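You operate a simulated robot arm through the tools that you are given. There is no shell and no other tool. Be economical: measure what you need, move in short steps, check, and stop when the job is done.

You are at the controls of a simulated two-armed robot. One attempt, no reset.

JOB
On the top of the folding table, fold the blue cloth in half, so that its two long edges meet.

Only the result counts: the job must be done as asked and must still hold three seconds after the hand-in. Knocking over, shifting, dropping, spilling or breaking anything else fails it. Flat cloth is picked up by pressing the open fingertips on it (5 to 10 N) and closing them slowly along it; thin cloth reads only 2 to 8 mm in the jaws.

ROBOT AND FRAMES
Two 7-joint arms with two-finger parallel grippers on one trunk, on a base that drives. Base frame: it is fixed to the floor where the robot stands at the start and does not move with it; the origin is under the middle of the robot, x ahead of it, y to its left, z up; the surface under the hand at the start is at about z = 740. Lengths are in mm, angles in rad, forces in N, time in s.
The left shoulder is at the start at [95, 182, 966], the right one opposite. With the tool pointing down near the work surface each hand reaches from about 340 to 780 mm from the robot's upright axis, wherever it stands, measured 20 degrees to its own side. Places, roughly: top of the folding table [600, 100, 700]. Payload 3.91 kg a hand.
The TCP of each hand is the grasp point between the finger pads, 30 mm short of the fingertips. In the tool frame z runs along the fingers and y along their closing line. Largest opening 110 mm; finger width 20, thickness 10; the body of the gripper, 48 by 112 mm, starts 55 mm behind the TCP.
Orientation is that of the tool frame in the base frame, as [roll, pitch, yaw] about the fixed x, y, z axes, in that order (R = Rz(yaw) Ry(pitch) Rx(roll)). With the fingers straight down and closing along the base's y, the tool's x points along the base's -x, its y along +y and its z along -z.

CONTROLS
- The arms move only by the tool servo_tool. It takes "left_deltas", "right_deltas" or both (then of equal length, played together; a hand with none holds still); each is a list of rows, each a list of 7 numbers: the shift along the base's x, y, z in mm, then the turn, a rotation vector about the base's x, y, z in rad, then the gripper command, from -1 (shut) to 1 (fully open), values between in proportion. In form: [[dx, dy, dz, wx, wy, wz, gripper], ...]. A call has 1 to 12 rows; each row shifts and turns the commanded pose from where the row before left it. Rows are played at 5 a second. More than 50 mm and 0.15 rad between two rows, or a gripper value outside its range, and nothing of the call is played. A pose out of reach is approached as far as the arm can. The call stops where the force on the tool passes 40 N (or 10 N more than at its start, if that is more) or the arm is blocked; 0.2 s more then pass. Each finger travels about 72 mm/s and halts on what it meets, pressing with about 22 N; the grip force reading is that of the motor and also rises with nothing between the fingers. The clock runs only during rows and for 0.2 s after the last one: add rows that do not move to give the fingers time. It gives the time, the measured TCP pose, the force on the tool (base axes), the opening and the grip force at its end, in the units of the frame above (readings bear some noise), with the torque about the TCP (base axes, N m) and any sound that the robot's microphone picked up, and new pictures: "views" is both (left out), scene, wrist or none (wrist: the cameras of the hands that moved).
- Cameras (640 x 400 px; columns grow to the right, rows downward): "scene" is now at [243.9, -25.8, 1131.2]; the picture's right is [-0.33, -0.94, 0.00], its down [-0.71, 0.25, -0.66] and it looks along [0.62, -0.22, -0.75] (base axes); focal length 214 px, centre (320, 200). "left" rides on the left gripper at [72, -17, -103] in its tool frame; the picture's right is [0.23, 0.97, 0.00], its down [-0.76, 0.18, -0.62] and it looks along [-0.61, 0.14, 0.78] (tool axes); focal length 222 px, centre (320, 200). "right" rides on the right gripper at [72, 17, -103] in its tool frame; the picture's right is [-0.23, 0.97, 0.00], its down [-0.76, -0.18, -0.62] and it looks along [-0.61, -0.14, 0.78] (tool axes); focal length 222 px, centre (320, 200). There is no depth. A picture from a camera that has moved, and an enlarged one, comes with that camera's place and axes in the base frame and with its lens. The place of the scene camera against the robot may be out by one fixed shift of up to 12 mm in any direction.
- move_column(by): slides the trunk up (or, below 0, down) by that many mm; the arms and the scene camera ride with it, the base frame stays. It gives what a move gives, with no picture.
- base_move(legs): drives the robot by 1 to 6 legs, each [ahead, left, turn to the left] in mm, mm and rad, along the robot's own axes; the way and the turn of a leg run together, so that a leg with both is an arc; at most 1500 mm and 3.142 rad a leg. The arms and the cameras ride along, it lands a little off, and it stops where it bumps. It gives what a move gives, and a new picture of the scene camera.
- head_to(pan, tilt): turns the head with the scene camera to pan (to the left, within 1.396 rad either way) and tilt (down, from -0.506 to 1.204), counted from straight ahead of the robot. It gives what a move gives, and a new picture of the scene camera.
- inspect(camera, box): a new picture of the part [left, top, right, bottom] of that camera's present view, enlarged. No time passes.
- hand_in(): hands the job in; it is judged then, once.

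Go step by step. Nothing tells you exact positions but the pictures and the camera data: compare them with the known pose of the tool, close in by small moves and look again before you grip or let go. The budget is 120 turns and 260 pictures, counting those below and the enlarged ones. Unless the task says otherwise, let go and move clear before handing in, and close with one line.

The tools are called by a JSON object that holds its "name" and its "arguments". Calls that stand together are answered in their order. servo_tool: Moves the arms, as the interface text tells. Its arguments: {"type":"object","properties":{"left_deltas":{"type":"array"},"right_deltas":{"type":"array"},"views":{"type":"string","enum":["both","scene","wrist","none"]}},"required":[]} The other tools are called the same way: move_column (by) slides the trunk up or down; base_move (legs) drives the base; head_to (pan, tilt) turns the head that bears the scene camera; inspect (camera, box) takes an enlarged picture of a part of a camera's view; hand_in () hands the job in.

At the start:

```text
time_s: 0.0
left_position: [552.2, 148.8, 972.7]
left_ee_rot: [3.141, 0.002, 3.14]
left_contact_force: [-0.7, -0.4, 0.2]
left_ft_torque: [-0.03, 0.03, -0.01]
left_grip_width: 110.1
left_grip_force: 0.0
right_position: [510.9, -309.5, 928.7]
right_ee_rot: [-3.141, 0.002, 3.141]
right_contact_force: [-0.5, -0.2, 1.0]
right_ft_torque: [0.02, 0.01, -0.01]
right_grip_width: 110.1
right_grip_force: 0.0
trunk travel left (down, up): [-225.0, 289.0]
robot x, y, heading: [1.0, -2.4, -0.003]
head pan, tilt: [-0.339, 0.853]
```

scene: 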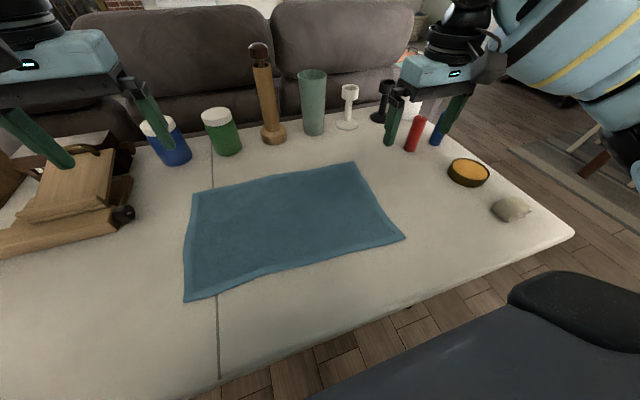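
right: 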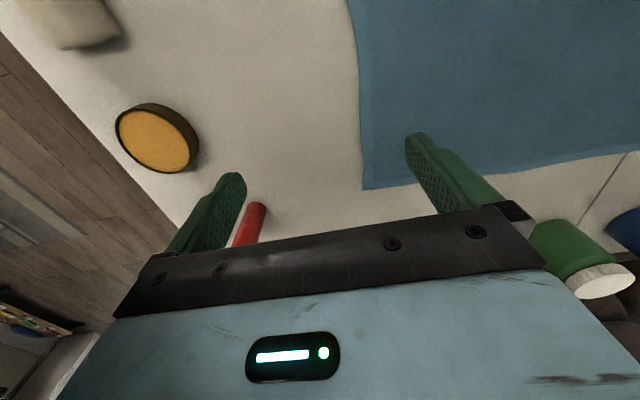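
left: 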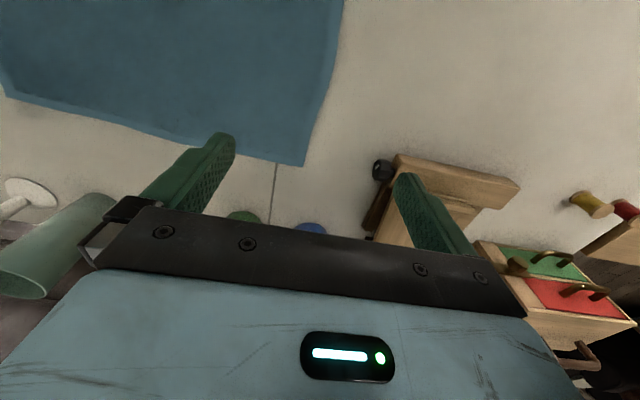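

The blue cloth lies with its long edges along y: the far edge is at about x≈680 and the near edge at x≈415, with y from about -275 to 150. I will grip the two near corners with the fingers closing along x, then carry that edge onto the far edge. First I turn both hands above the near corners.

{"name": "servo_tool", "arguments": {"left_deltas": [[-12, -2, -8, 0, 0, -0.1428, 0], [-12, -2, -8, 0, 0, -0.1428, 0], [-12, -2, -8, 0, 0, -0.1428, 0], [-12, -2, -8, 0, 0, -0.1428, 0], [-12, -2, -8, 0, 0, -0.1428, 0], [-12, -2, -8, 0, 0, -0.1428, -0.27], [-12, -2, -8, 0, 0, -0.1428, -0.27], [-12, -2, -8, 0, 0, -0.1428, -0.27], [-12, -2, -8, 0, 0, -0.1428, -0.27], [-12, -2, -8, 0, 0, -0.1428, -0.27], [-12, -2, -8, 0, 0, -0.1428, -0.27], [0, 0, 0, 0, 0, 0, -0.27]], "right_deltas": [[-9.6, 6.3, -4, 0, 0, 0.1428, 0], [-9.6, 6.3, -4, 0, 0, 0.1428, 0], [-9.6, 6.3, -4, 0, 0, 0.1428, 0], [-9.6, 6.3, -4, 0, 0, 0.1428, 0], [-9.6, 6.3, -4, 0, 0, 0.1428, 0], [-9.6, 6.3, -4, 0, 0, 0.1428, -0.27], [-9.6, 6.3, -4, 0, 0, 0.1428, -0.27], [-9.6, 6.3, -4, 0, 0, 0.1428, -0.27], [-9.6, 6.3, -4, 0, 0, 0.1428, -0.27], [-9.6, 6.3, -4, 0, 0, 0.1428, -0.27], [-9.6, 6.3, -4, 0, 0, 0.1428, -0.27], [0, 0, 0, 0, 0, 0, -0.27]]}}

```text
time_s: 2.6
left_position: [420.3, 127.4, 885.7]
left_ee_rot: [-3.14, -0.001, 1.57]
left_contact_force: [0.5, 0.6, -0.1]
left_ft_torque: [0.01, 0.02, 0.0]
left_grip_width: 40.2
left_grip_force: 0.1
right_position: [404.6, -241.5, 885.4]
right_ee_rot: [-3.14, 0.0, -1.57]
right_contact_force: [0.6, 0.0, -0.4]
right_ft_torque: [0.02, -0.01, -0.03]
right_grip_width: 40.2
right_grip_force: 0.0
trunk travel left (down, up): [-225.0, 289.0]
robot x, y, heading: [-0.1, 2.9, -0.004]
head pan, tilt: [-0.339, 0.853]
camera scene: at [243.9, -25.8, 1131.2], right [-0.33, -0.94, 0.0], down [-0.71, 0.25, -0.66], along [0.62, -0.22, -0.75], focal length 214 px, centre (320, 200)
camera right: at [388.5, -312.4, 987.5], right [-0.97, 0.23, 0.0], down [0.18, 0.76, 0.62], along [0.14, 0.61, -0.78], focal length 222 px, centre (320, 200)
camera left: at [403.6, 198.9, 988.7], right [0.97, 0.23, 0.0], down [0.18, -0.76, 0.62], along [0.14, -0.61, -0.78], focal length 222 px, centre (320, 200)
```

scene: 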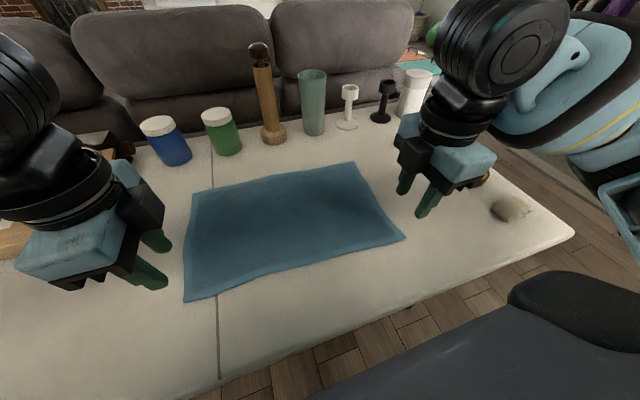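
right: 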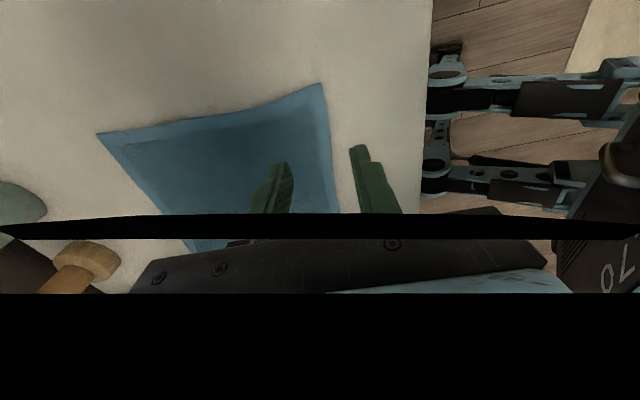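
left: 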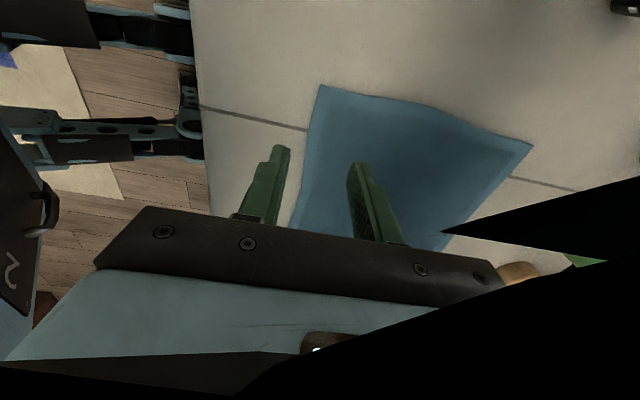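

The wrist cameras put the corners at D(414,150), A(677,145), C(399,-265) and B(661,-272). I move in over the edge and descend close to it.

{"name": "servo_tool", "arguments": {"left_deltas": [[10, 2, -20, 0, 0, 0, -0.455], [10.5, 1, -25, 0, 0, 0, -0.455], [0, 0, -25, 0, 0, 0, -0.455], [0, 0, -22, 0, 0, 0, -0.455], [0, 0, 0, 0, 0, 0, -0.455]], "right_deltas": [[12, -2, -20, 0, 0, 0, -0.455], [11.5, 0, -25, 0, 0, 0, -0.455], [0, 0, -25, 0, 0, 0, -0.455], [0, 0, -22, 0, 0, 0, -0.455], [0, 0, 0, 0, 0, 0, -0.455]]}}

```text
time_s: 3.8
left_position: [441.6, 130.3, 794.4]
left_ee_rot: [3.141, 0.0, 1.572]
left_contact_force: [-0.1, 0.0, 0.2]
left_ft_torque: [0.01, -0.02, 0.0]
left_grip_width: 29.9
left_grip_force: 0.0
right_position: [430.0, -243.1, 791.2]
right_ee_rot: [-3.141, 0.002, -1.572]
right_contact_force: [1.1, 0.6, -0.2]
right_ft_torque: [-0.01, 0.01, -0.03]
right_grip_width: 29.7
right_grip_force: 0.1
trunk travel left (down, up): [-225.0, 289.0]
robot x, y, heading: [-2.6, -0.4, 0.001]
head pan, tilt: [-0.339, 0.853]
camera scene: at [243.8, -25.8, 1131.3], right [-0.33, -0.94, 0.0], down [-0.71, 0.25, -0.66], along [0.62, -0.22, -0.75], focal length 214 px, centre (320, 200)
camera right: at [413.6, -315.5, 894.3], right [-0.97, 0.23, 0.0], down [0.18, 0.76, 0.62], along [0.14, 0.61, -0.78], focal length 222 px, centre (320, 200)
camera left: at [425.0, 202.1, 896.9], right [0.97, 0.23, 0.0], down [0.18, -0.76, 0.62], along [0.14, -0.61, -0.78], focal length 222 px, centre (320, 200)
```

scene: 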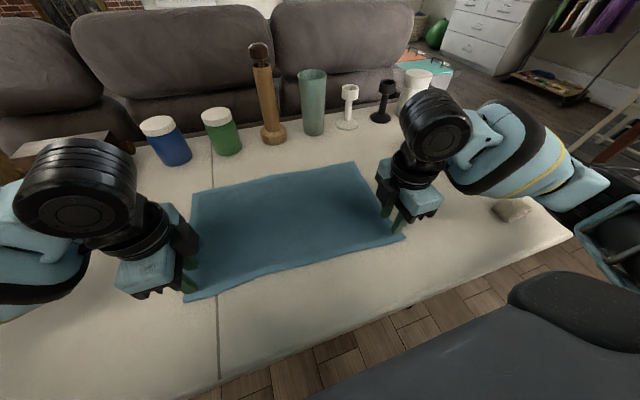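
right: 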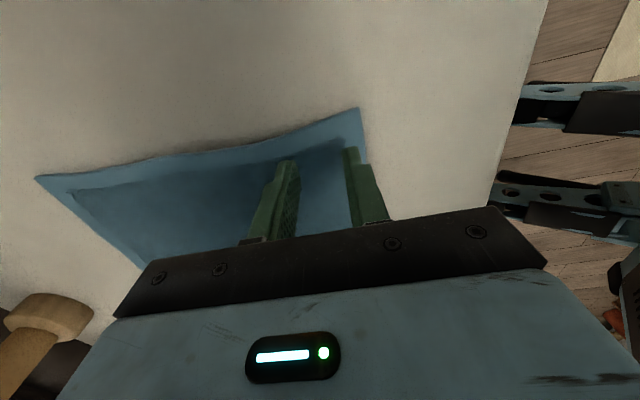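
left: 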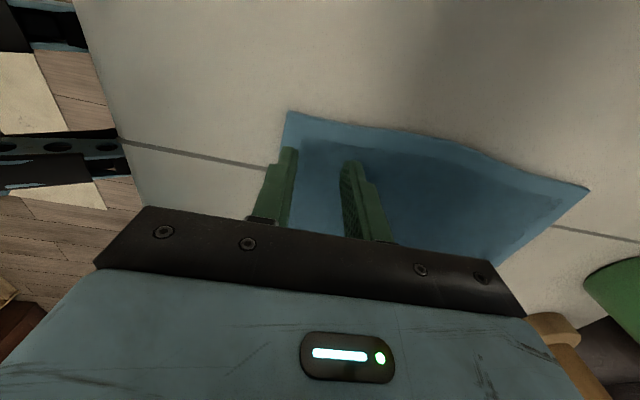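

The corner estimates agree, so the table is at about z=740. I descend until I touch the cloth.

{"name": "servo_tool", "arguments": {"left_deltas": [[0, 0, -10, 0, 0, 0, -0.455], [0, 0, -7, 0, 0, 0, -0.455], [0, 0, -3, 0, 0, 0, -0.455], [0, 0, -2, 0, 0, 0, -0.455], [0, 0, 0, 0, 0, 0, -0.455]], "right_deltas": [[0, 0, -8, 0, 0, 0, -0.455], [0, 0, -6, 0, 0, 0, -0.455], [0, 0, -3, 0, 0, 0, -0.455], [0, 0, -2, 0, 0, 0, -0.455], [0, 0, 0, 0, 0, 0, -0.455]], "views": "none"}}

```text
time_s: 5.0
left_position: [441.8, 130.8, 772.7]
left_ee_rot: [3.136, 0.001, 1.572]
left_contact_force: [2.4, 4.4, 30.1]
left_ft_torque: [0.16, 0.1, -0.03]
left_grip_width: 29.8
left_grip_force: 0.0
right_position: [428.7, -243.3, 773.6]
right_ee_rot: [-3.138, 0.001, -1.571]
right_contact_force: [0.7, 0.6, 2.5]
right_ft_torque: [0.01, -0.02, 0.01]
right_grip_width: 29.8
right_grip_force: 0.1
trunk travel left (down, up): [-225.0, 289.0]
robot x, y, heading: [-1.8, 1.7, -0.0]
head pan, tilt: [-0.339, 0.853]
```

Both hands touch: the left presses too hard at 30 N and the right only lightly, so I adjust each.

{"name": "servo_tool", "arguments": {"left_deltas": [[0, 0, 1.4, 0, 0, 0, -0.455], [0, 0, 0, 0, 0, 0, -0.455]], "right_deltas": [[0, 0, -0.6, 0, 0, 0, -0.455], [0, 0, 0, 0, 0, 0, -0.455]], "views": "none"}}

```text
time_s: 5.6
left_position: [441.2, 130.2, 772.8]
left_ee_rot: [3.139, -0.001, 1.572]
left_contact_force: [4.7, 4.7, 25.1]
left_ft_torque: [0.16, -0.08, -0.01]
left_grip_width: 29.7
left_grip_force: 0.0
right_position: [429.0, -243.5, 772.8]
right_ee_rot: [-3.137, 0.0, -1.573]
right_contact_force: [1.2, -0.5, 7.7]
right_ft_torque: [-0.04, -0.1, 0.02]
right_grip_width: 30.0
right_grip_force: 0.1
trunk travel left (down, up): [-225.0, 289.0]
robot x, y, heading: [0.3, 2.8, 0.002]
head pan, tilt: [-0.339, 0.853]
```

{"name": "servo_tool", "arguments": {"left_deltas": [[0, 0, 2, 0, 0, 0, -0.455], [0, 0, 0, 0, 0, 0, -0.455]], "views": "none"}}

```text
time_s: 6.2
left_position: [440.4, 130.0, 772.6]
left_ee_rot: [-3.141, -0.001, 1.572]
left_contact_force: [1.2, -1.2, 5.0]
left_ft_torque: [0.0, -0.03, -0.02]
left_grip_width: 30.0
left_grip_force: 0.1
right_position: [428.8, -243.0, 773.0]
right_ee_rot: [-3.14, 0.0, -1.57]
right_contact_force: [0.1, -0.9, 13.9]
right_ft_torque: [0.0, -0.04, -0.02]
right_grip_width: 29.6
right_grip_force: 0.0
trunk travel left (down, up): [-225.0, 289.0]
robot x, y, heading: [3.0, -0.4, -0.001]
head pan, tilt: [-0.339, 0.853]
```

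The contact forces are in range, so I close slowly along the cloth.

{"name": "servo_tool", "arguments": {"left_deltas": [[0, 0, -0.4, 0, 0, 0, -0.5], [0, 0, 0, 0, 0, 0, -0.55], [0, 0, 0, 0, 0, 0, -0.6], [0, 0, 0, 0, 0, 0, -0.65], [0, 0, 0, 0, 0, 0, -0.7], [0, 0, 0, 0, 0, 0, -0.75], [0, 0, 0, 0, 0, 0, -0.8], [0, 0, 0, 0, 0, 0, -0.85], [0, 0, 0, 0, 0, 0, -0.9], [0, 0, 0, 0, 0, 0, -0.95], [0, 0, 0, 0, 0, 0, -1], [0, 0, 0, 0, 0, 0, -1]], "right_deltas": [[0, 0, 0.3, 0, 0, 0, -0.5], [0, 0, 0, 0, 0, 0, -0.55], [0, 0, 0, 0, 0, 0, -0.6], [0, 0, 0, 0, 0, 0, -0.65], [0, 0, 0, 0, 0, 0, -0.7], [0, 0, 0, 0, 0, 0, -0.75], [0, 0, 0, 0, 0, 0, -0.8], [0, 0, 0, 0, 0, 0, -0.85], [0, 0, 0, 0, 0, 0, -0.9], [0, 0, 0, 0, 0, 0, -0.95], [0, 0, 0, 0, 0, 0, -1], [0, 0, 0, 0, 0, 0, -1]]}}

```text
time_s: 8.8
left_position: [441.7, 130.8, 774.0]
left_ee_rot: [-3.14, 0.0, 1.573]
left_contact_force: [-0.6, -1.5, 2.1]
left_ft_torque: [0.01, 0.0, 0.03]
left_grip_width: 3.9
left_grip_force: 22.5
right_position: [427.1, -242.5, 773.1]
right_ee_rot: [-3.14, 0.005, -1.572]
right_contact_force: [1.0, 1.4, 11.0]
right_ft_torque: [0.03, -0.02, 0.01]
right_grip_width: 5.3
right_grip_force: 22.3
trunk travel left (down, up): [-225.0, 289.0]
robot x, y, heading: [0.4, 0.0, 0.0]
head pan, tilt: [-0.339, 0.853]
camera scene: at [243.3, -25.5, 1131.4], right [-0.33, -0.94, 0.0], down [-0.71, 0.25, -0.66], along [0.62, -0.22, -0.75], focal length 214 px, centre (320, 200)
camera right: at [412.0, -314.5, 876.7], right [-0.97, 0.23, 0.0], down [0.18, 0.76, 0.62], along [0.14, 0.61, -0.78], focal length 222 px, centre (320, 200)
camera left: at [423.2, 201.9, 877.4], right [0.97, 0.23, 0.0], down [0.18, -0.76, 0.62], along [0.14, -0.61, -0.78], focal length 222 px, centre (320, 200)
```

scene: 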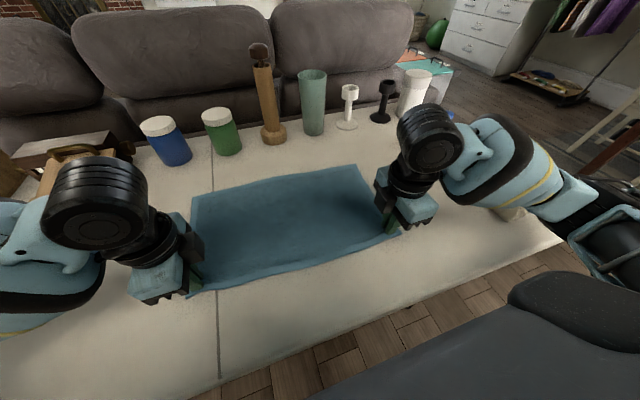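
right: 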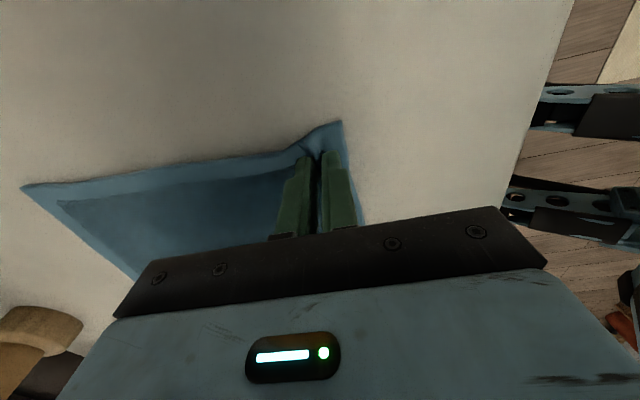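
left: 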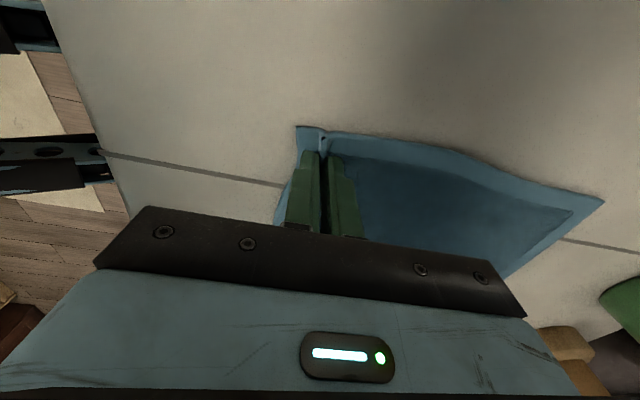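

Both corners are pinched, but about 20 mm of edge lies outside the grip, and it would fold back under itself when laid down. I release gently and watch how the cloth springs back before choosing a better grip.

{"name": "servo_tool", "arguments": {"left_deltas": [[0, 0, 0, 0, 0, 0, -0.7], [0, 0, 0, 0, 0, 0, -0.4], [0, 0, 20, 0, 0, 0, -0.4], [0, 0, 30, 0, 0, 0, -0.4], [0, 0, 40, 0, 0, 0, -0.4], [0, 0, 0, 0, 0, 0, -0.4]], "right_deltas": [[0, 0, 0, 0, 0, 0, -0.7], [0, 0, 0, 0, 0, 0, -0.4], [0, 0, 20, 0, 0, 0, -0.4], [0, 0, 30, 0, 0, 0, -0.4], [0, 0, 40, 0, 0, 0, -0.4], [0, 0, 0, 0, 0, 0, -0.4]]}}

```text
time_s: 10.2
left_position: [443.0, 129.8, 864.7]
left_ee_rot: [-3.14, 0.0, 1.57]
left_contact_force: [0.4, -0.2, -0.1]
left_ft_torque: [0.0, 0.0, -0.03]
left_grip_width: 33.0
left_grip_force: 0.0
right_position: [429.4, -243.3, 863.1]
right_ee_rot: [-3.141, 0.002, -1.571]
right_contact_force: [0.3, 0.0, 0.3]
right_ft_torque: [0.01, -0.02, -0.01]
right_grip_width: 33.0
right_grip_force: 0.0
trunk travel left (down, up): [-225.0, 289.0]
robot x, y, heading: [2.2, -0.1, -0.004]
head pan, tilt: [-0.339, 0.853]
camera scene: at [244.2, -25.8, 1131.1], right [-0.33, -0.94, 0.0], down [-0.71, 0.25, -0.66], along [0.62, -0.22, -0.75], focal length 214 px, centre (320, 200)
camera right: at [411.7, -315.8, 965.9], right [-0.97, 0.23, 0.0], down [0.18, 0.76, 0.62], along [0.14, 0.61, -0.78], focal length 222 px, centre (320, 200)
camera left: at [425.2, 201.8, 968.1], right [0.97, 0.23, 0.0], down [0.18, -0.76, 0.62], along [0.14, -0.61, -0.78], focal length 222 px, centre (320, 200)
```

scene: 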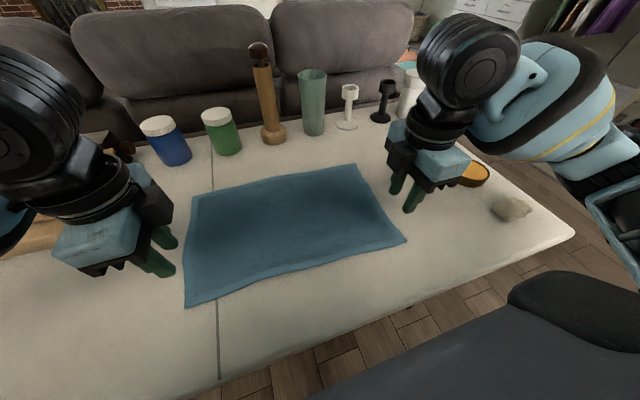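
right: 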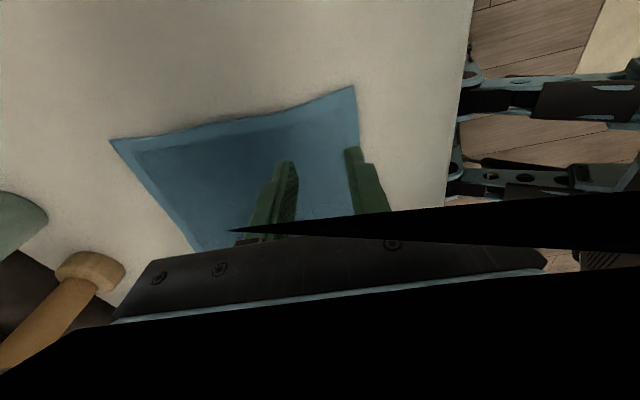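
left: 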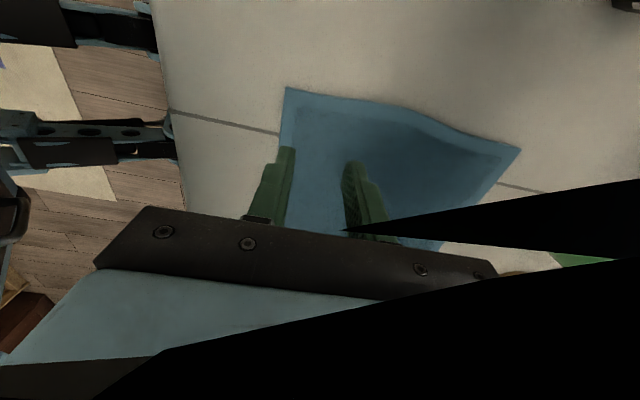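

The cloth springs back flat, so it has some stiffness. I now prefer to bring the far edge over to the near edge, because the hands can then tilt with the fold. I test here whether that tilted end pose is reachable.

{"name": "servo_tool", "arguments": {"left_deltas": [[-5, 0, -10, 0, -0.14, 0, -0.4], [-5, 0, -10, 0, -0.14, 0, -0.4], [-5, 0, -10, 0, -0.14, 0, -0.4], [-5, 0, -10, 0, -0.14, 0, -0.4], [-5, 0, 0, 0, -0.14, 0, -0.4], [0, 0, 0, 0, 0, 0, -0.4]], "right_deltas": [[-5, 0, -10, 0, -0.14, 0, -0.4], [-5, 0, -10, 0, -0.14, 0, -0.4], [-5, 0, -10, 0, -0.14, 0, -0.4], [-5, 0, -10, 0, -0.14, 0, -0.4], [-5, 0, 0, 0, -0.14, 0, -0.4], [0, 0, 0, 0, 0, 0, -0.4]], "views": "scene"}}

```text
time_s: 11.6
left_position: [436.0, 116.8, 823.6]
left_ee_rot: [2.442, 0.0, 1.574]
left_contact_force: [0.2, 0.2, 0.8]
left_ft_torque: [-0.02, 0.01, -0.02]
left_grip_width: 32.9
left_grip_force: 0.0
left hand out of reach, approached as far as the arm can: row 5
right_position: [474.1, -241.0, 828.8]
right_ee_rot: [-2.442, 0.004, -1.569]
right_contact_force: [0.1, -0.1, 0.5]
right_ft_torque: [0.0, 0.01, -0.01]
right_grip_width: 33.2
right_grip_force: 0.0
right hand out of reach, approached as far as the arm can: row 3, 4, 5
trunk travel left (down, up): [-225.0, 289.0]
robot x, y, heading: [2.2, 0.7, 0.002]
head pan, tilt: [-0.339, 0.853]
camera scene: at [243.8, -25.6, 1131.3], right [-0.33, -0.94, 0.0], down [-0.71, 0.25, -0.66], along [0.62, -0.22, -0.75], focal length 214 px, centre (320, 200)
```

scene: 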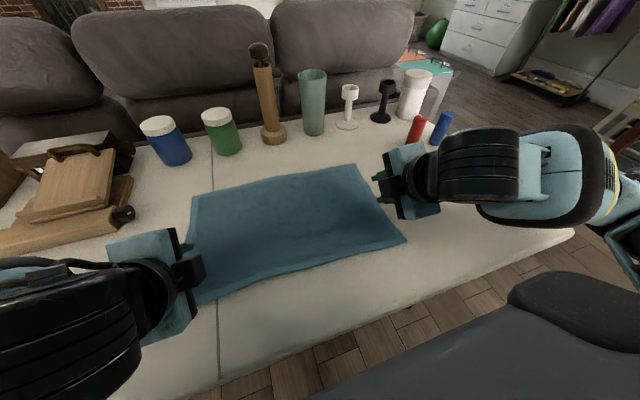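

The tilted pose works only farther out, so I will do part of the carry by backing the base up. I straighten the hands and go over the far edge.

{"name": "servo_tool", "arguments": {"left_deltas": [[30, 2, 5, 0, 0.14, 0, -0.4], [30, 2, 5, 0, 0.14, 0, -0.4], [30, 2, 5, 0, 0.14, 0, -0.4], [30, 2, 0, 0, 0.14, 0, -0.4], [30, 0, 0, 0, 0.14, 0, -0.455], [30, 0, 0, 0, 0, 0, -0.455], [30, 0, 0, 0, 0, 0, -0.455], [0, 0, 0, 0, 0, 0, -0.455]], "right_deltas": [[25, -2, 5, 0, 0.14, 0, -0.4], [25, -2, 5, 0, 0.14, 0, -0.4], [25, -2, 5, 0, 0.14, 0, -0.4], [25, 0, 0, 0, 0.14, 0, -0.4], [25, 0, 0, 0, 0.14, 0, -0.455], [25, 0, 0, 0, 0, 0, -0.455], [18, 0, 0, 0, 0, 0, -0.455], [0, 0, 0, 0, 0, 0, -0.455]]}}

```text
time_s: 13.4
left_position: [644.6, 126.0, 839.6]
left_ee_rot: [-3.141, 0.0, 1.57]
left_contact_force: [-0.2, -0.3, 0.2]
left_ft_torque: [-0.03, 0.01, 0.0]
left_grip_width: 29.8
left_grip_force: 0.0
right_position: [643.0, -246.7, 843.1]
right_ee_rot: [-3.141, 0.003, -1.571]
right_contact_force: [-0.3, 0.2, -0.3]
right_ft_torque: [-0.01, 0.0, 0.01]
right_grip_width: 30.1
right_grip_force: 0.0
trunk travel left (down, up): [-225.0, 289.0]
robot x, y, heading: [0.6, 1.7, 0.004]
head pan, tilt: [-0.339, 0.853]
camera scene: at [243.7, -25.7, 1131.3], right [-0.33, -0.94, 0.0], down [-0.71, 0.25, -0.66], along [0.62, -0.22, -0.75], focal length 214 px, centre (320, 200)
camera right: at [625.3, -317.3, 946.9], right [-0.97, 0.23, 0.0], down [0.18, 0.76, 0.62], along [0.14, 0.61, -0.78], focal length 222 px, centre (320, 200)
camera left: at [627.2, 196.9, 942.8], right [0.97, 0.23, 0.0], down [0.18, -0.76, 0.62], along [0.14, -0.61, -0.78], focal length 222 px, centre (320, 200)
```

scene: 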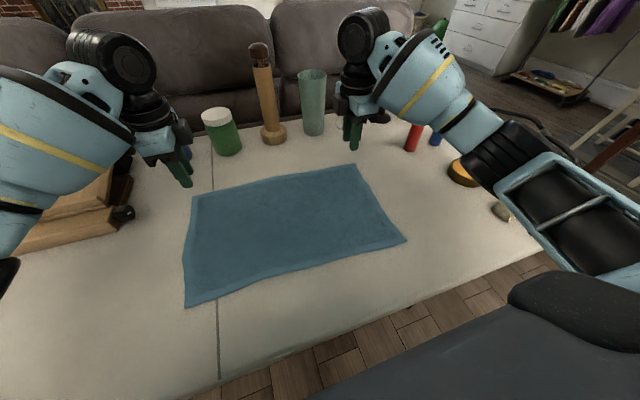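
right: 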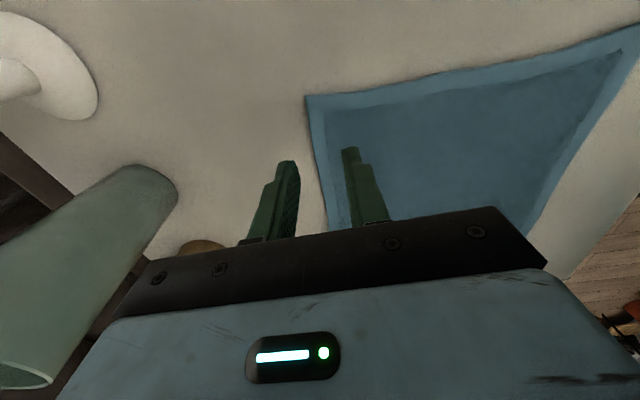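
left: 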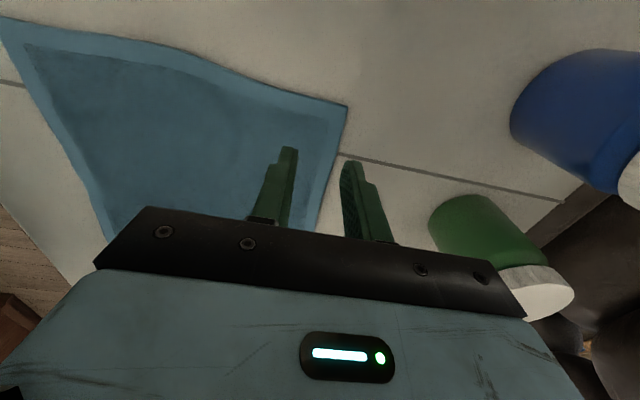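

The cloth has shifted about 10 mm towards the robot; the far edge is now at about 662 (left) and 649 (right). I align the hands and descend.

{"name": "servo_tool", "arguments": {"left_deltas": [[-1, 0, -20, 0, 0, 0, -0.455], [-1, 0, -25, 0, 0, 0, -0.455], [0, 0, 0, 0, 0, 0, -0.455]], "right_deltas": [[-7, 0, -22, 0, 0, 0, -0.455], [-7, 0, -27, 0, 0, 0, -0.455], [0, 0, 0, 0, 0, 0, -0.455]], "views": "wrist"}}

```text
time_s: 14.2
left_position: [643.6, 124.9, 792.9]
left_ee_rot: [3.141, 0.0, 1.573]
left_contact_force: [0.2, -0.1, 0.6]
left_ft_torque: [0.01, -0.01, -0.02]
left_grip_width: 29.9
left_grip_force: 0.1
right_position: [630.6, -244.1, 792.7]
right_ee_rot: [-3.139, 0.001, -1.571]
right_contact_force: [0.5, 0.0, -0.6]
right_ft_torque: [0.01, 0.01, 0.02]
right_grip_width: 29.8
right_grip_force: 0.1
trunk travel left (down, up): [-225.0, 289.0]
robot x, y, heading: [-0.0, -0.2, 0.003]
head pan, tilt: [-0.339, 0.853]
camera right: at [612.9, -316.1, 896.6], right [-0.97, 0.23, 0.0], down [0.18, 0.76, 0.62], along [0.14, 0.61, -0.78], focal length 222 px, centre (320, 200)
camera left: at [625.9, 197.0, 897.0], right [0.97, 0.23, 0.0], down [0.18, -0.76, 0.62], along [0.14, -0.61, -0.78], focal length 222 px, centre (320, 200)
```

right: 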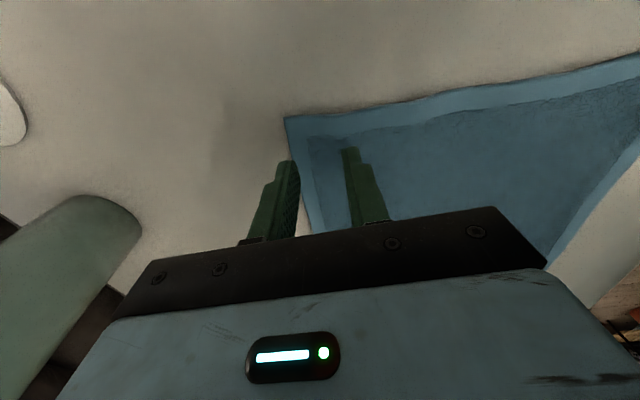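
left: 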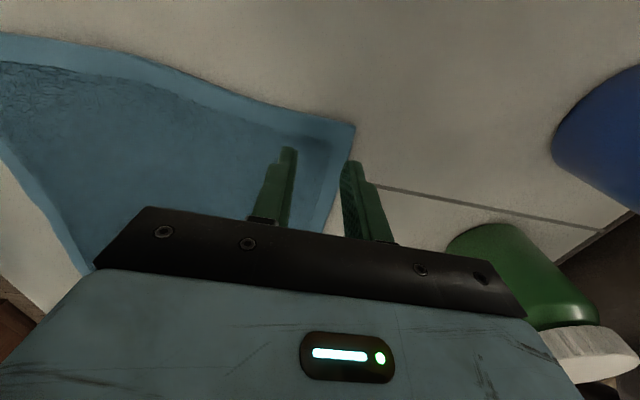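

The alignment is good, so I descend to contact.

{"name": "servo_tool", "arguments": {"left_deltas": [[-1, 0, -9, 0, 0, 0, -0.455], [0, 0, -7, 0, 0, 0, -0.455], [0, 0, -2, 0, 0, 0, -0.455], [0, 0, -1, 0, 0, 0, -0.455], [0, 0, 0, 0, 0, 0, -0.455]], "right_deltas": [[-1, 0, -9, 0, 0, 0, -0.455], [0, 0, -7, 0, 0, 0, -0.455], [0, 0, -2, 0, 0, 0, -0.455], [0, 0, -1, 0, 0, 0, -0.455], [0, 0, 0, 0, 0, 0, -0.455]], "views": "none"}}

```text
time_s: 15.4
left_position: [640.7, 126.0, 774.3]
left_ee_rot: [-3.139, 0.001, 1.572]
left_contact_force: [-0.9, -0.9, -0.3]
left_ft_torque: [0.02, -0.03, 0.0]
left_grip_width: 30.1
left_grip_force: 0.1
right_position: [628.1, -245.4, 774.4]
right_ee_rot: [-3.139, 0.003, -1.57]
right_contact_force: [0.8, 0.4, 0.9]
right_ft_torque: [0.0, 0.0, 0.0]
right_grip_width: 30.1
right_grip_force: 0.1
trunk travel left (down, up): [-225.0, 289.0]
robot x, y, heading: [2.1, -0.5, 0.003]
head pan, tilt: [-0.339, 0.853]
```

{"name": "servo_tool", "arguments": {"left_deltas": [[0, 0, -1, 0, 0, 0, -0.455], [0, 0, -0.7, 0, 0, 0, -0.455], [0, 0, 0, 0, 0, 0, -0.455]], "right_deltas": [[0, 0, -1, 0, 0, 0, -0.455], [0, 0, -0.7, 0, 0, 0, -0.455], [0, 0, 0, 0, 0, 0, -0.455]], "views": "none"}}

```text
time_s: 16.2
left_position: [643.0, 124.7, 773.2]
left_ee_rot: [3.141, -0.001, 1.574]
left_contact_force: [0.4, 1.0, 2.4]
left_ft_torque: [0.0, -0.02, -0.02]
left_grip_width: 30.0
left_grip_force: 0.1
right_position: [627.9, -245.8, 774.6]
right_ee_rot: [-3.14, 0.002, -1.571]
right_contact_force: [0.8, 0.1, 2.1]
right_ft_torque: [0.01, -0.02, 0.01]
right_grip_width: 29.9
right_grip_force: 0.0
trunk travel left (down, up): [-225.0, 289.0]
robot x, y, heading: [-3.1, -4.2, 0.007]
head pan, tilt: [-0.339, 0.853]
```

{"name": "servo_tool", "arguments": {"left_deltas": [[0, 0, -0.8, 0, 0, 0, -0.455], [0, 0, 0, 0, 0, 0, -0.455]], "right_deltas": [[0, 0, -0.8, 0, 0, 0, -0.455], [0, 0, 0, 0, 0, 0, -0.455]], "views": "none"}}

```text
time_s: 16.8
left_position: [642.0, 126.8, 773.1]
left_ee_rot: [-3.141, 0.0, 1.571]
left_contact_force: [-0.2, 0.6, 8.3]
left_ft_torque: [0.0, 0.05, 0.0]
left_grip_width: 29.8
left_grip_force: 0.1
right_position: [628.0, -247.5, 774.0]
right_ee_rot: [-3.14, 0.002, -1.57]
right_contact_force: [0.7, 0.7, 5.0]
right_ft_torque: [0.04, -0.06, 0.01]
right_grip_width: 29.9
right_grip_force: 0.1
trunk travel left (down, up): [-225.0, 289.0]
robot x, y, heading: [-0.2, 2.0, -0.002]
head pan, tilt: [-0.339, 0.853]
```

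Both hands press with 5 to 8 N. I close slowly.

{"name": "servo_tool", "arguments": {"left_deltas": [[0, 0, 0, 0, 0, 0, -0.5], [0, 0, 0, 0, 0, 0, -0.55], [0, 0, 0, 0, 0, 0, -0.6], [0, 0, 0, 0, 0, 0, -0.65], [0, 0, 0, 0, 0, 0, -0.7], [0, 0, 0, 0, 0, 0, -0.75], [0, 0, 0, 0, 0, 0, -0.8], [0, 0, 0, 0, 0, 0, -0.85], [0, 0, 0, 0, 0, 0, -0.9], [0, 0, 0, 0, 0, 0, -0.95], [0, 0, 0, 0, 0, 0, -1], [0, 0, 0, 0, 0, 0, -1]], "right_deltas": [[0, 0, -0.2, 0, 0, 0, -0.5], [0, 0, 0, 0, 0, 0, -0.55], [0, 0, 0, 0, 0, 0, -0.6], [0, 0, 0, 0, 0, 0, -0.65], [0, 0, 0, 0, 0, 0, -0.7], [0, 0, 0, 0, 0, 0, -0.75], [0, 0, 0, 0, 0, 0, -0.8], [0, 0, 0, 0, 0, 0, -0.85], [0, 0, 0, 0, 0, 0, -0.9], [0, 0, 0, 0, 0, 0, -0.95], [0, 0, 0, 0, 0, 0, -1], [0, 0, 0, 0, 0, 0, -1]], "views": "wrist"}}

```text
time_s: 19.4
left_position: [641.7, 125.6, 773.7]
left_ee_rot: [3.14, 0.0, 1.572]
left_contact_force: [-0.5, -0.4, 9.3]
left_ft_torque: [-0.1, -0.01, -0.03]
left_grip_width: 4.1
left_grip_force: 22.1
right_position: [626.8, -246.8, 775.2]
right_ee_rot: [-3.14, 0.002, -1.57]
right_contact_force: [-0.3, 1.7, 7.7]
right_ft_torque: [0.06, -0.02, 0.0]
right_grip_width: 4.6
right_grip_force: 21.8
trunk travel left (down, up): [-225.0, 289.0]
robot x, y, heading: [-1.0, 0.0, 0.001]
head pan, tilt: [-0.339, 0.853]
camera right: at [609.8, -318.0, 876.9], right [-0.97, 0.23, 0.0], down [0.18, 0.76, 0.62], along [0.14, 0.61, -0.78], focal length 222 px, centre (320, 200)
camera left: at [624.0, 197.1, 876.7], right [0.97, 0.23, 0.0], down [0.18, -0.76, 0.62], along [0.14, -0.61, -0.78], focal length 222 px, centre (320, 200)
```

right: 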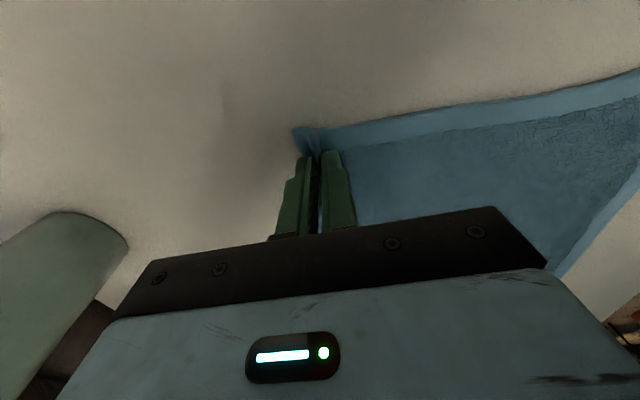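
left: 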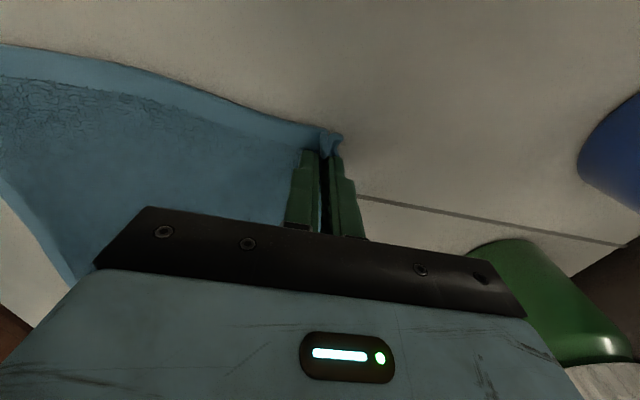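

Both corners are held, with only about 12 mm of edge outside the grip. I lift the edge along an arc while tilting.

{"name": "servo_tool", "arguments": {"left_deltas": [[-5, 0, 27, 0, 0, 0, -1], [-12, 0, 25, 0, -0.1, 0, -1], [-18, 0, 21, 0, -0.12, 0, -1], [-23, 0, 17, 0, -0.12, 0, -1], [-27, 0, 10, 0, -0.12, 0, -1], [-29, 0, 4, 0, -0.12, 0, -1], [0, 0, 0, 0, 0, 0, -1]], "right_deltas": [[-5, 0, 27, 0, 0, 0, -1], [-12, 0, 25, 0, -0.1, 0, -1], [-18, 0, 21, 0, -0.12, 0, -1], [-23, 0, 17, 0, -0.12, 0, -1], [-27, 0, 10, 0, -0.12, 0, -1], [-29, 0, 4, 0, -0.12, 0, -1], [0, 0, 0, 0, 0, 0, -1]]}}

```text
time_s: 21.0
left_position: [528.5, 124.3, 876.6]
left_ee_rot: [2.56, -0.001, 1.574]
left_contact_force: [0.0, -1.1, -0.3]
left_ft_torque: [-0.02, 0.08, -0.02]
left_grip_width: 4.0
left_grip_force: 21.9
right_position: [513.6, -245.6, 877.2]
right_ee_rot: [-2.559, 0.003, -1.57]
right_contact_force: [0.8, 0.8, -0.4]
right_ft_torque: [0.02, 0.07, 0.04]
right_grip_width: 4.9
right_grip_force: 21.5
trunk travel left (down, up): [-225.0, 289.0]
robot x, y, heading: [2.3, -1.7, 0.001]
head pan, tilt: [-0.339, 0.853]
camera scene: at [244.4, -25.7, 1131.1], right [-0.33, -0.94, 0.0], down [-0.71, 0.25, -0.66], along [0.62, -0.22, -0.75], focal length 214 px, centre (320, 200)
camera right: at [442.5, -317.1, 953.9], right [-0.81, 0.23, -0.53], down [-0.19, 0.76, 0.62], along [0.55, 0.61, -0.57], focal length 222 px, centre (320, 200)
camera left: at [456.9, 196.3, 953.4], right [0.81, 0.23, 0.53], down [-0.19, -0.76, 0.62], along [0.55, -0.61, -0.58], focal length 222 px, centre (320, 200)
```

scene: 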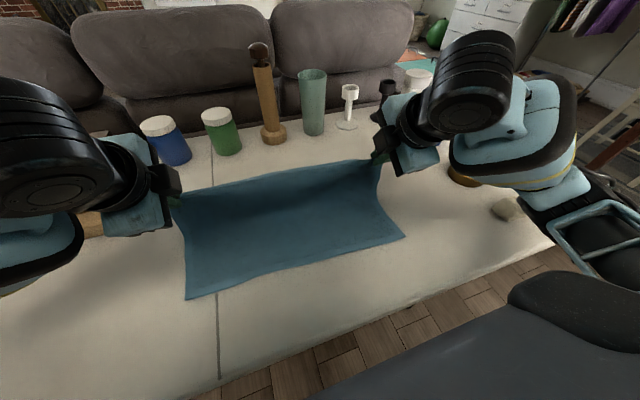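
right: 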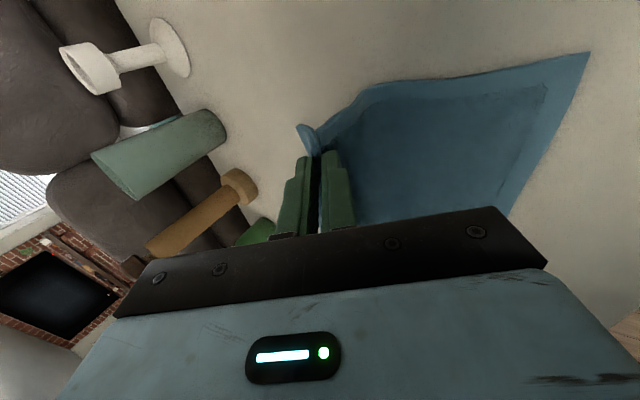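
left: 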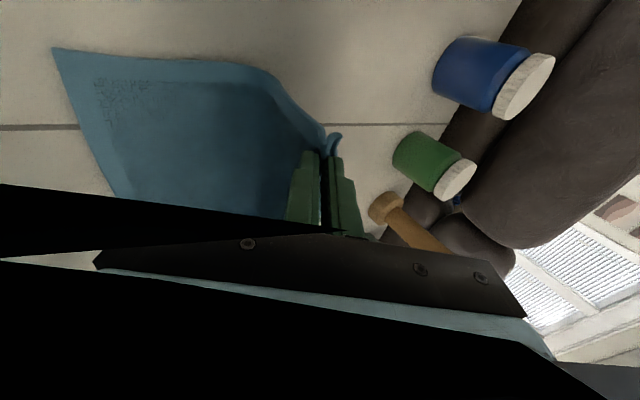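

The lift works and the cloth hangs from both hands. I lower a little along the arc, then back the base up by 80 mm to carry the edge on.

{"name": "servo_tool", "arguments": {"left_deltas": [[-15, 0, -8, 0, 0, 0, -1], [-15, 0, -15, 0, 0, 0, -1], [-5, 0, -17, 0, 0, 0, -1], [0, 0, -15, 0, 0, 0, -1], [0, 0, 0, 0, 0, 0, -1]], "right_deltas": [[-15, 0, -8, 0, 0, 0, -1], [-15, 0, -15, 0, 0, 0, -1], [-5, 0, -17, 0, 0, 0, -1], [0, 0, -15, 0, 0, 0, -1], [0, 0, 0, 0, 0, 0, -1]], "views": "none"}}

{"name": "base_move", "arguments": {"legs": [[-80, 0, 0]]}}

```text
time_s: 22.2
left_position: [494.3, 124.2, 820.5]
left_ee_rot: [2.561, 0.001, 1.572]
left_contact_force: [-0.4, -0.5, -0.3]
left_ft_torque: [0.04, 0.06, -0.03]
left_grip_width: 4.1
left_grip_force: 21.9
right_position: [478.5, -246.1, 823.4]
right_ee_rot: [-2.562, 0.002, -1.57]
right_contact_force: [-0.6, 1.7, -0.3]
right_ft_torque: [0.02, 0.04, 0.01]
right_grip_width: 4.8
right_grip_force: 22.2
trunk travel left (down, up): [-225.0, 289.0]
robot x, y, heading: [-2.0, -2.4, -0.002]
head pan, tilt: [-0.339, 0.853]
```

```text
time_s: 23.3
left_position: [412.9, 125.8, 820.8]
left_ee_rot: [2.56, 0.0, 1.57]
left_contact_force: [-0.2, -0.3, -0.7]
left_ft_torque: [-0.04, 0.06, -0.01]
left_grip_width: 4.2
left_grip_force: 22.3
right_position: [397.9, -246.9, 823.3]
right_ee_rot: [-2.56, 0.001, -1.572]
right_contact_force: [-0.5, 0.3, -0.4]
right_ft_torque: [0.04, 0.07, -0.01]
right_grip_width: 4.7
right_grip_force: 21.4
trunk travel left (down, up): [-225.0, 289.0]
robot x, y, heading: [-77.1, -2.8, -0.002]
head pan, tilt: [-0.339, 0.853]
camera scene: at [162.5, -25.9, 1131.4], right [-0.33, -0.94, 0.0], down [-0.71, 0.25, -0.66], along [0.62, -0.22, -0.75], focal length 214 px, centre (320, 200)
```

scene: 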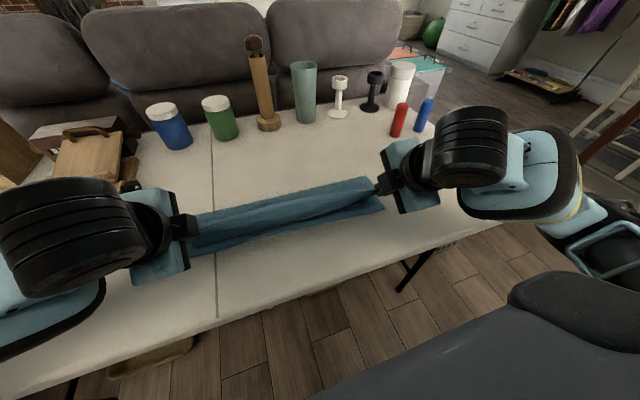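

The edge is now over the near edge. I look with the wrist cameras.

{"name": "inspect", "arguments": {"camera": "left", "box": [0, 0, 640, 400]}}

{"name": "inspect", "arguments": {"camera": "right", "box": [0, 0, 640, 400]}}

{"name": "inspect", "arguments": {"camera": "scene", "box": [160, 150, 420, 312]}}

```text
1.00 times, centred on (320, 200) of left (not enlarged: the box is as wide or as high as the picture)
camera zoom: at [341.5, 196.2, 898.7], right [0.81, 0.23, 0.53], down [-0.19, -0.76, 0.62], along [0.55, -0.61, -0.58], focal length 222 px, centre (320, 200)
```

zoom: 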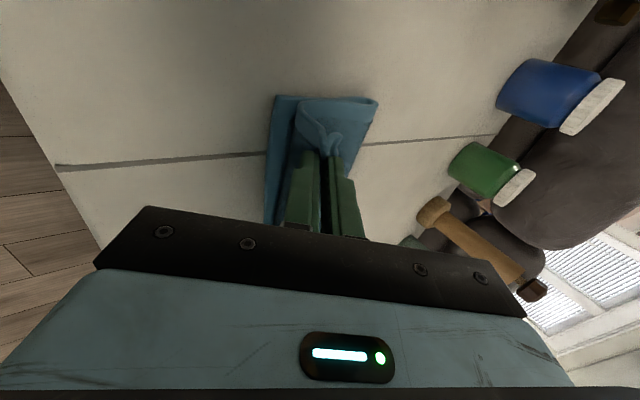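

```text
1.00 times, centred on (320, 200) of right (not enlarged: the box is as wide or as high as the picture)
camera zoom: at [326.4, -317.9, 900.3], right [-0.81, 0.23, -0.53], down [-0.19, 0.76, 0.62], along [0.55, 0.61, -0.57], focal length 222 px, centre (320, 200)
```

zoom: 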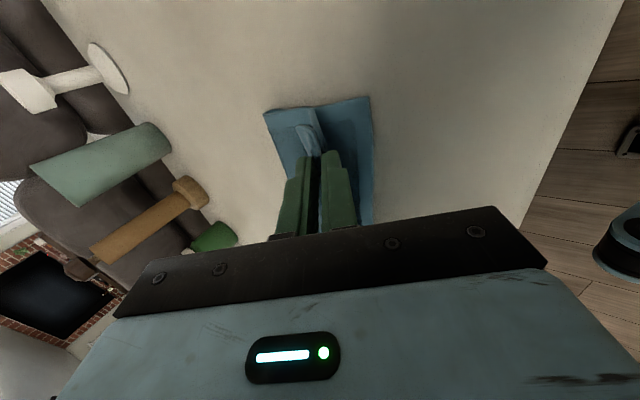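

```text
2.46 times, centred on (290, 231) of scene
camera zoom: at [162.5, -25.9, 1131.4], right [-0.33, -0.94, 0.0], down [-0.71, 0.25, -0.66], along [0.62, -0.22, -0.75], focal length 528 px, centre (394, 124)
```

zoom: 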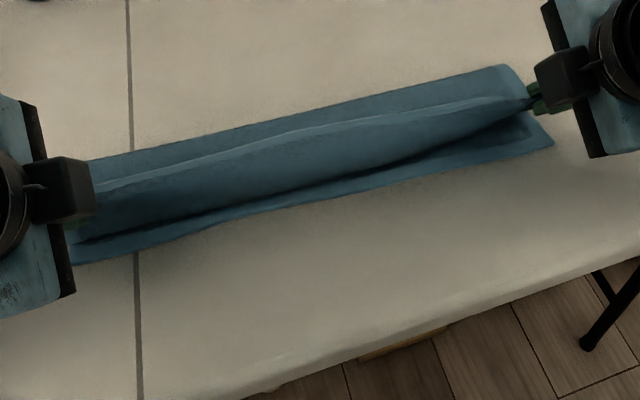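

The near corners are at about D(417,147) and C(400,-267). Around 35 mm of cloth will unroll towards the robot on release, so I shift the hands 22 mm forward while lowering.

{"name": "servo_tool", "arguments": {"left_deltas": [[6, 0, -10, 0, 0, 0, -1], [6, 0, -10, 0, 0, 0, -1], [6, 0, -10, 0, 0, 0, -1], [4, 0, -5, 0, 0, 0, -1], [0, 0, 0, 0, 0, 0, -1]], "right_deltas": [[6, 0, -10, 0, 0, 0, -1], [6, 0, -10, 0, 0, 0, -1], [6, 0, -10, 0, 0, 0, -1], [4, 0, -6, 0, 0, 0, -1], [0, 0, 0, 0, 0, 0, -1]]}}

```text
time_s: 24.5
left_position: [436.7, 124.8, 785.9]
left_ee_rot: [2.559, -0.001, 1.571]
left_contact_force: [0.0, -0.8, 0.9]
left_ft_torque: [-0.01, 0.04, 0.0]
left_grip_width: 4.2
left_grip_force: 21.7
right_position: [418.7, -246.3, 786.7]
right_ee_rot: [-2.559, 0.002, -1.572]
right_contact_force: [-0.4, 0.9, -0.1]
right_ft_torque: [0.02, 0.07, 0.0]
right_grip_width: 4.4
right_grip_force: 22.2
trunk travel left (down, up): [-225.0, 289.0]
robot x, y, heading: [-79.3, -0.8, 0.003]
head pan, tilt: [-0.339, 0.853]
camera scene: at [163.2, -25.9, 1131.3], right [-0.33, -0.94, 0.0], down [-0.71, 0.25, -0.66], along [0.62, -0.22, -0.75], focal length 214 px, centre (320, 200)
camera right: at [348.5, -317.8, 863.5], right [-0.81, 0.23, -0.53], down [-0.19, 0.76, 0.62], along [0.55, 0.61, -0.58], focal length 222 px, centre (320, 200)
camera left: at [364.9, 196.7, 863.6], right [0.81, 0.23, 0.53], down [-0.19, -0.76, 0.62], along [0.55, -0.61, -0.58], focal length 222 px, centre (320, 200)
```

scene: 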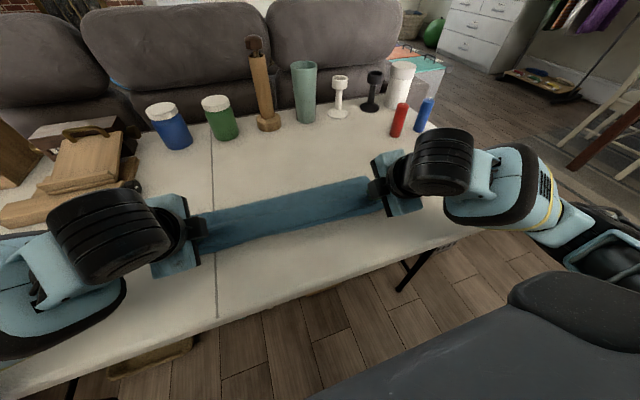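
right: 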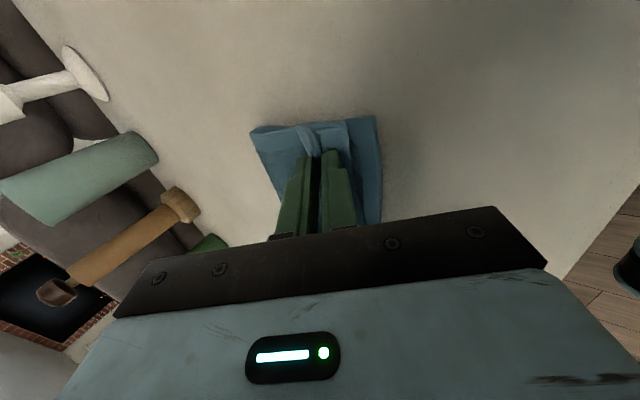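
left: 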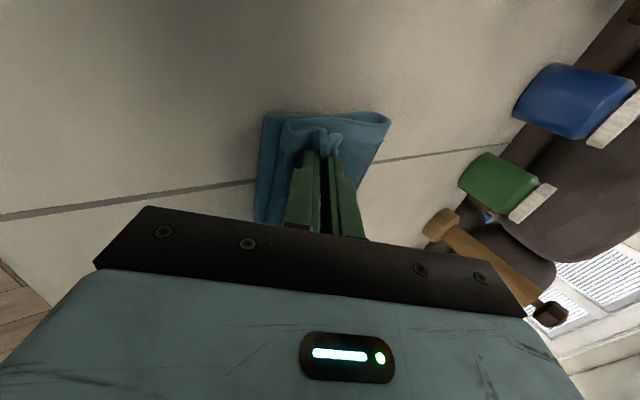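

The fold sits well, so I open gently and retract along the finger direction.

{"name": "servo_tool", "arguments": {"left_deltas": [[0, 0, 1, 0, 0, 0, -0.9], [0, 0, 2, 0, 0, 0, -0.75], [0, 0, 2, 0, 0, 0, -0.6], [0, 0, 1, 0, 0, 0, -0.5], [-8, 0, 12, 0, 0, 0, -0.5], [-11, 0, 17, 0, 0, 0, -0.5], [-11, 0, 25, 0, 0, 0, -0.5], [0, 0, 30, 0, 0, 0, -0.5], [0, 0, 30, 0, 0, 0, -0.5], [0, 0, 0, 0, 0, 0, -0.5]], "right_deltas": [[0, 0, 1, 0, 0, 0, -0.9], [0, 0, 2, 0, 0, 0, -0.75], [0, 0, 2, 0, 0, 0, -0.6], [0, 0, 1, 0, 0, 0, -0.5], [-8, 0, 12, 0, 0, 0, -0.5], [-11, 0, 17, 0, 0, 0, -0.5], [-11, 0, 25, 0, 0, 0, -0.5], [0, 0, 30, 0, 0, 0, -0.5], [0, 0, 30, 0, 0, 0, -0.5], [0, 0, 0, 0, 0, 0, -0.5]]}}

```text
time_s: 26.7
left_position: [405.9, 123.2, 906.4]
left_ee_rot: [2.562, 0.0, 1.573]
left_contact_force: [0.4, -0.1, 0.2]
left_ft_torque: [-0.01, 0.01, -0.01]
left_grip_width: 27.3
left_grip_force: 0.0
right_position: [391.1, -245.9, 906.7]
right_ee_rot: [-2.563, 0.002, -1.573]
right_contact_force: [-0.1, 0.8, 0.1]
right_ft_torque: [-0.04, 0.01, 0.0]
right_grip_width: 27.5
right_grip_force: 0.1
trunk travel left (down, up): [-225.0, 289.0]
robot x, y, heading: [-79.2, -0.3, 0.002]
head pan, tilt: [-0.339, 0.853]
camera scene: at [163.5, -25.9, 1131.1], right [-0.33, -0.94, 0.0], down [-0.71, 0.25, -0.66], along [0.62, -0.22, -0.75], focal length 214 px, centre (320, 200)
camera right: at [321.0, -317.9, 983.6], right [-0.81, 0.23, -0.53], down [-0.19, 0.76, 0.62], along [0.55, 0.61, -0.58], focal length 222 px, centre (320, 200)
camera left: at [334.3, 195.2, 983.5], right [0.81, 0.23, 0.53], down [-0.19, -0.76, 0.62], along [0.55, -0.61, -0.58], focal length 222 px, centre (320, 200)
```

scene: 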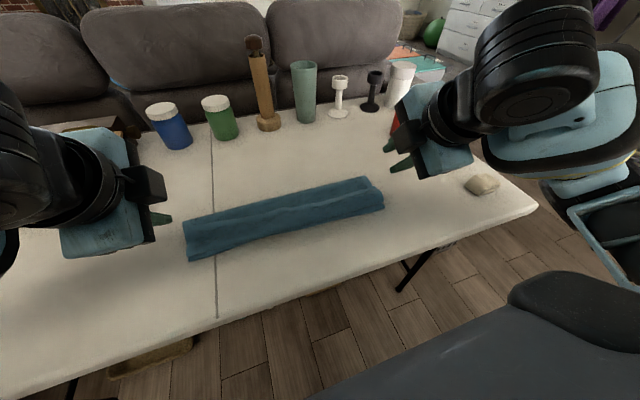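
right: 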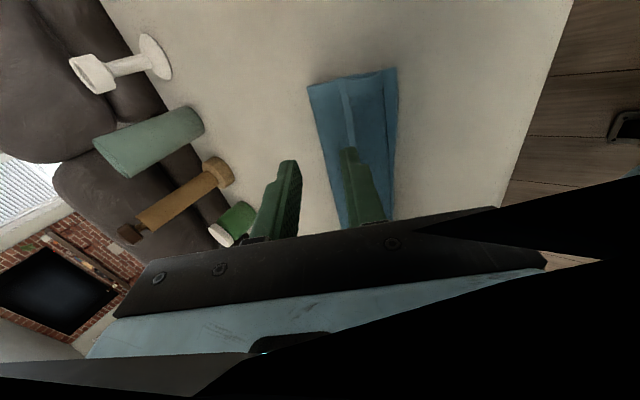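
left: 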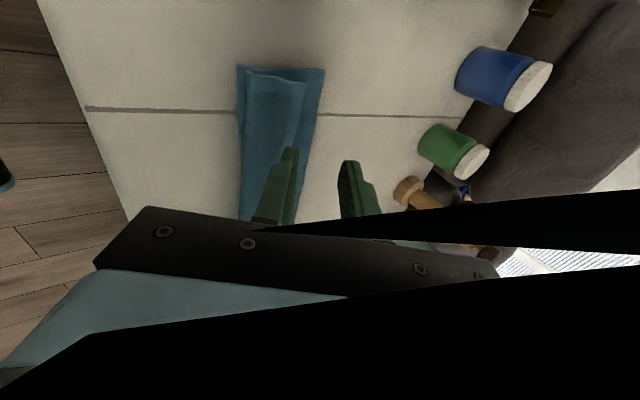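

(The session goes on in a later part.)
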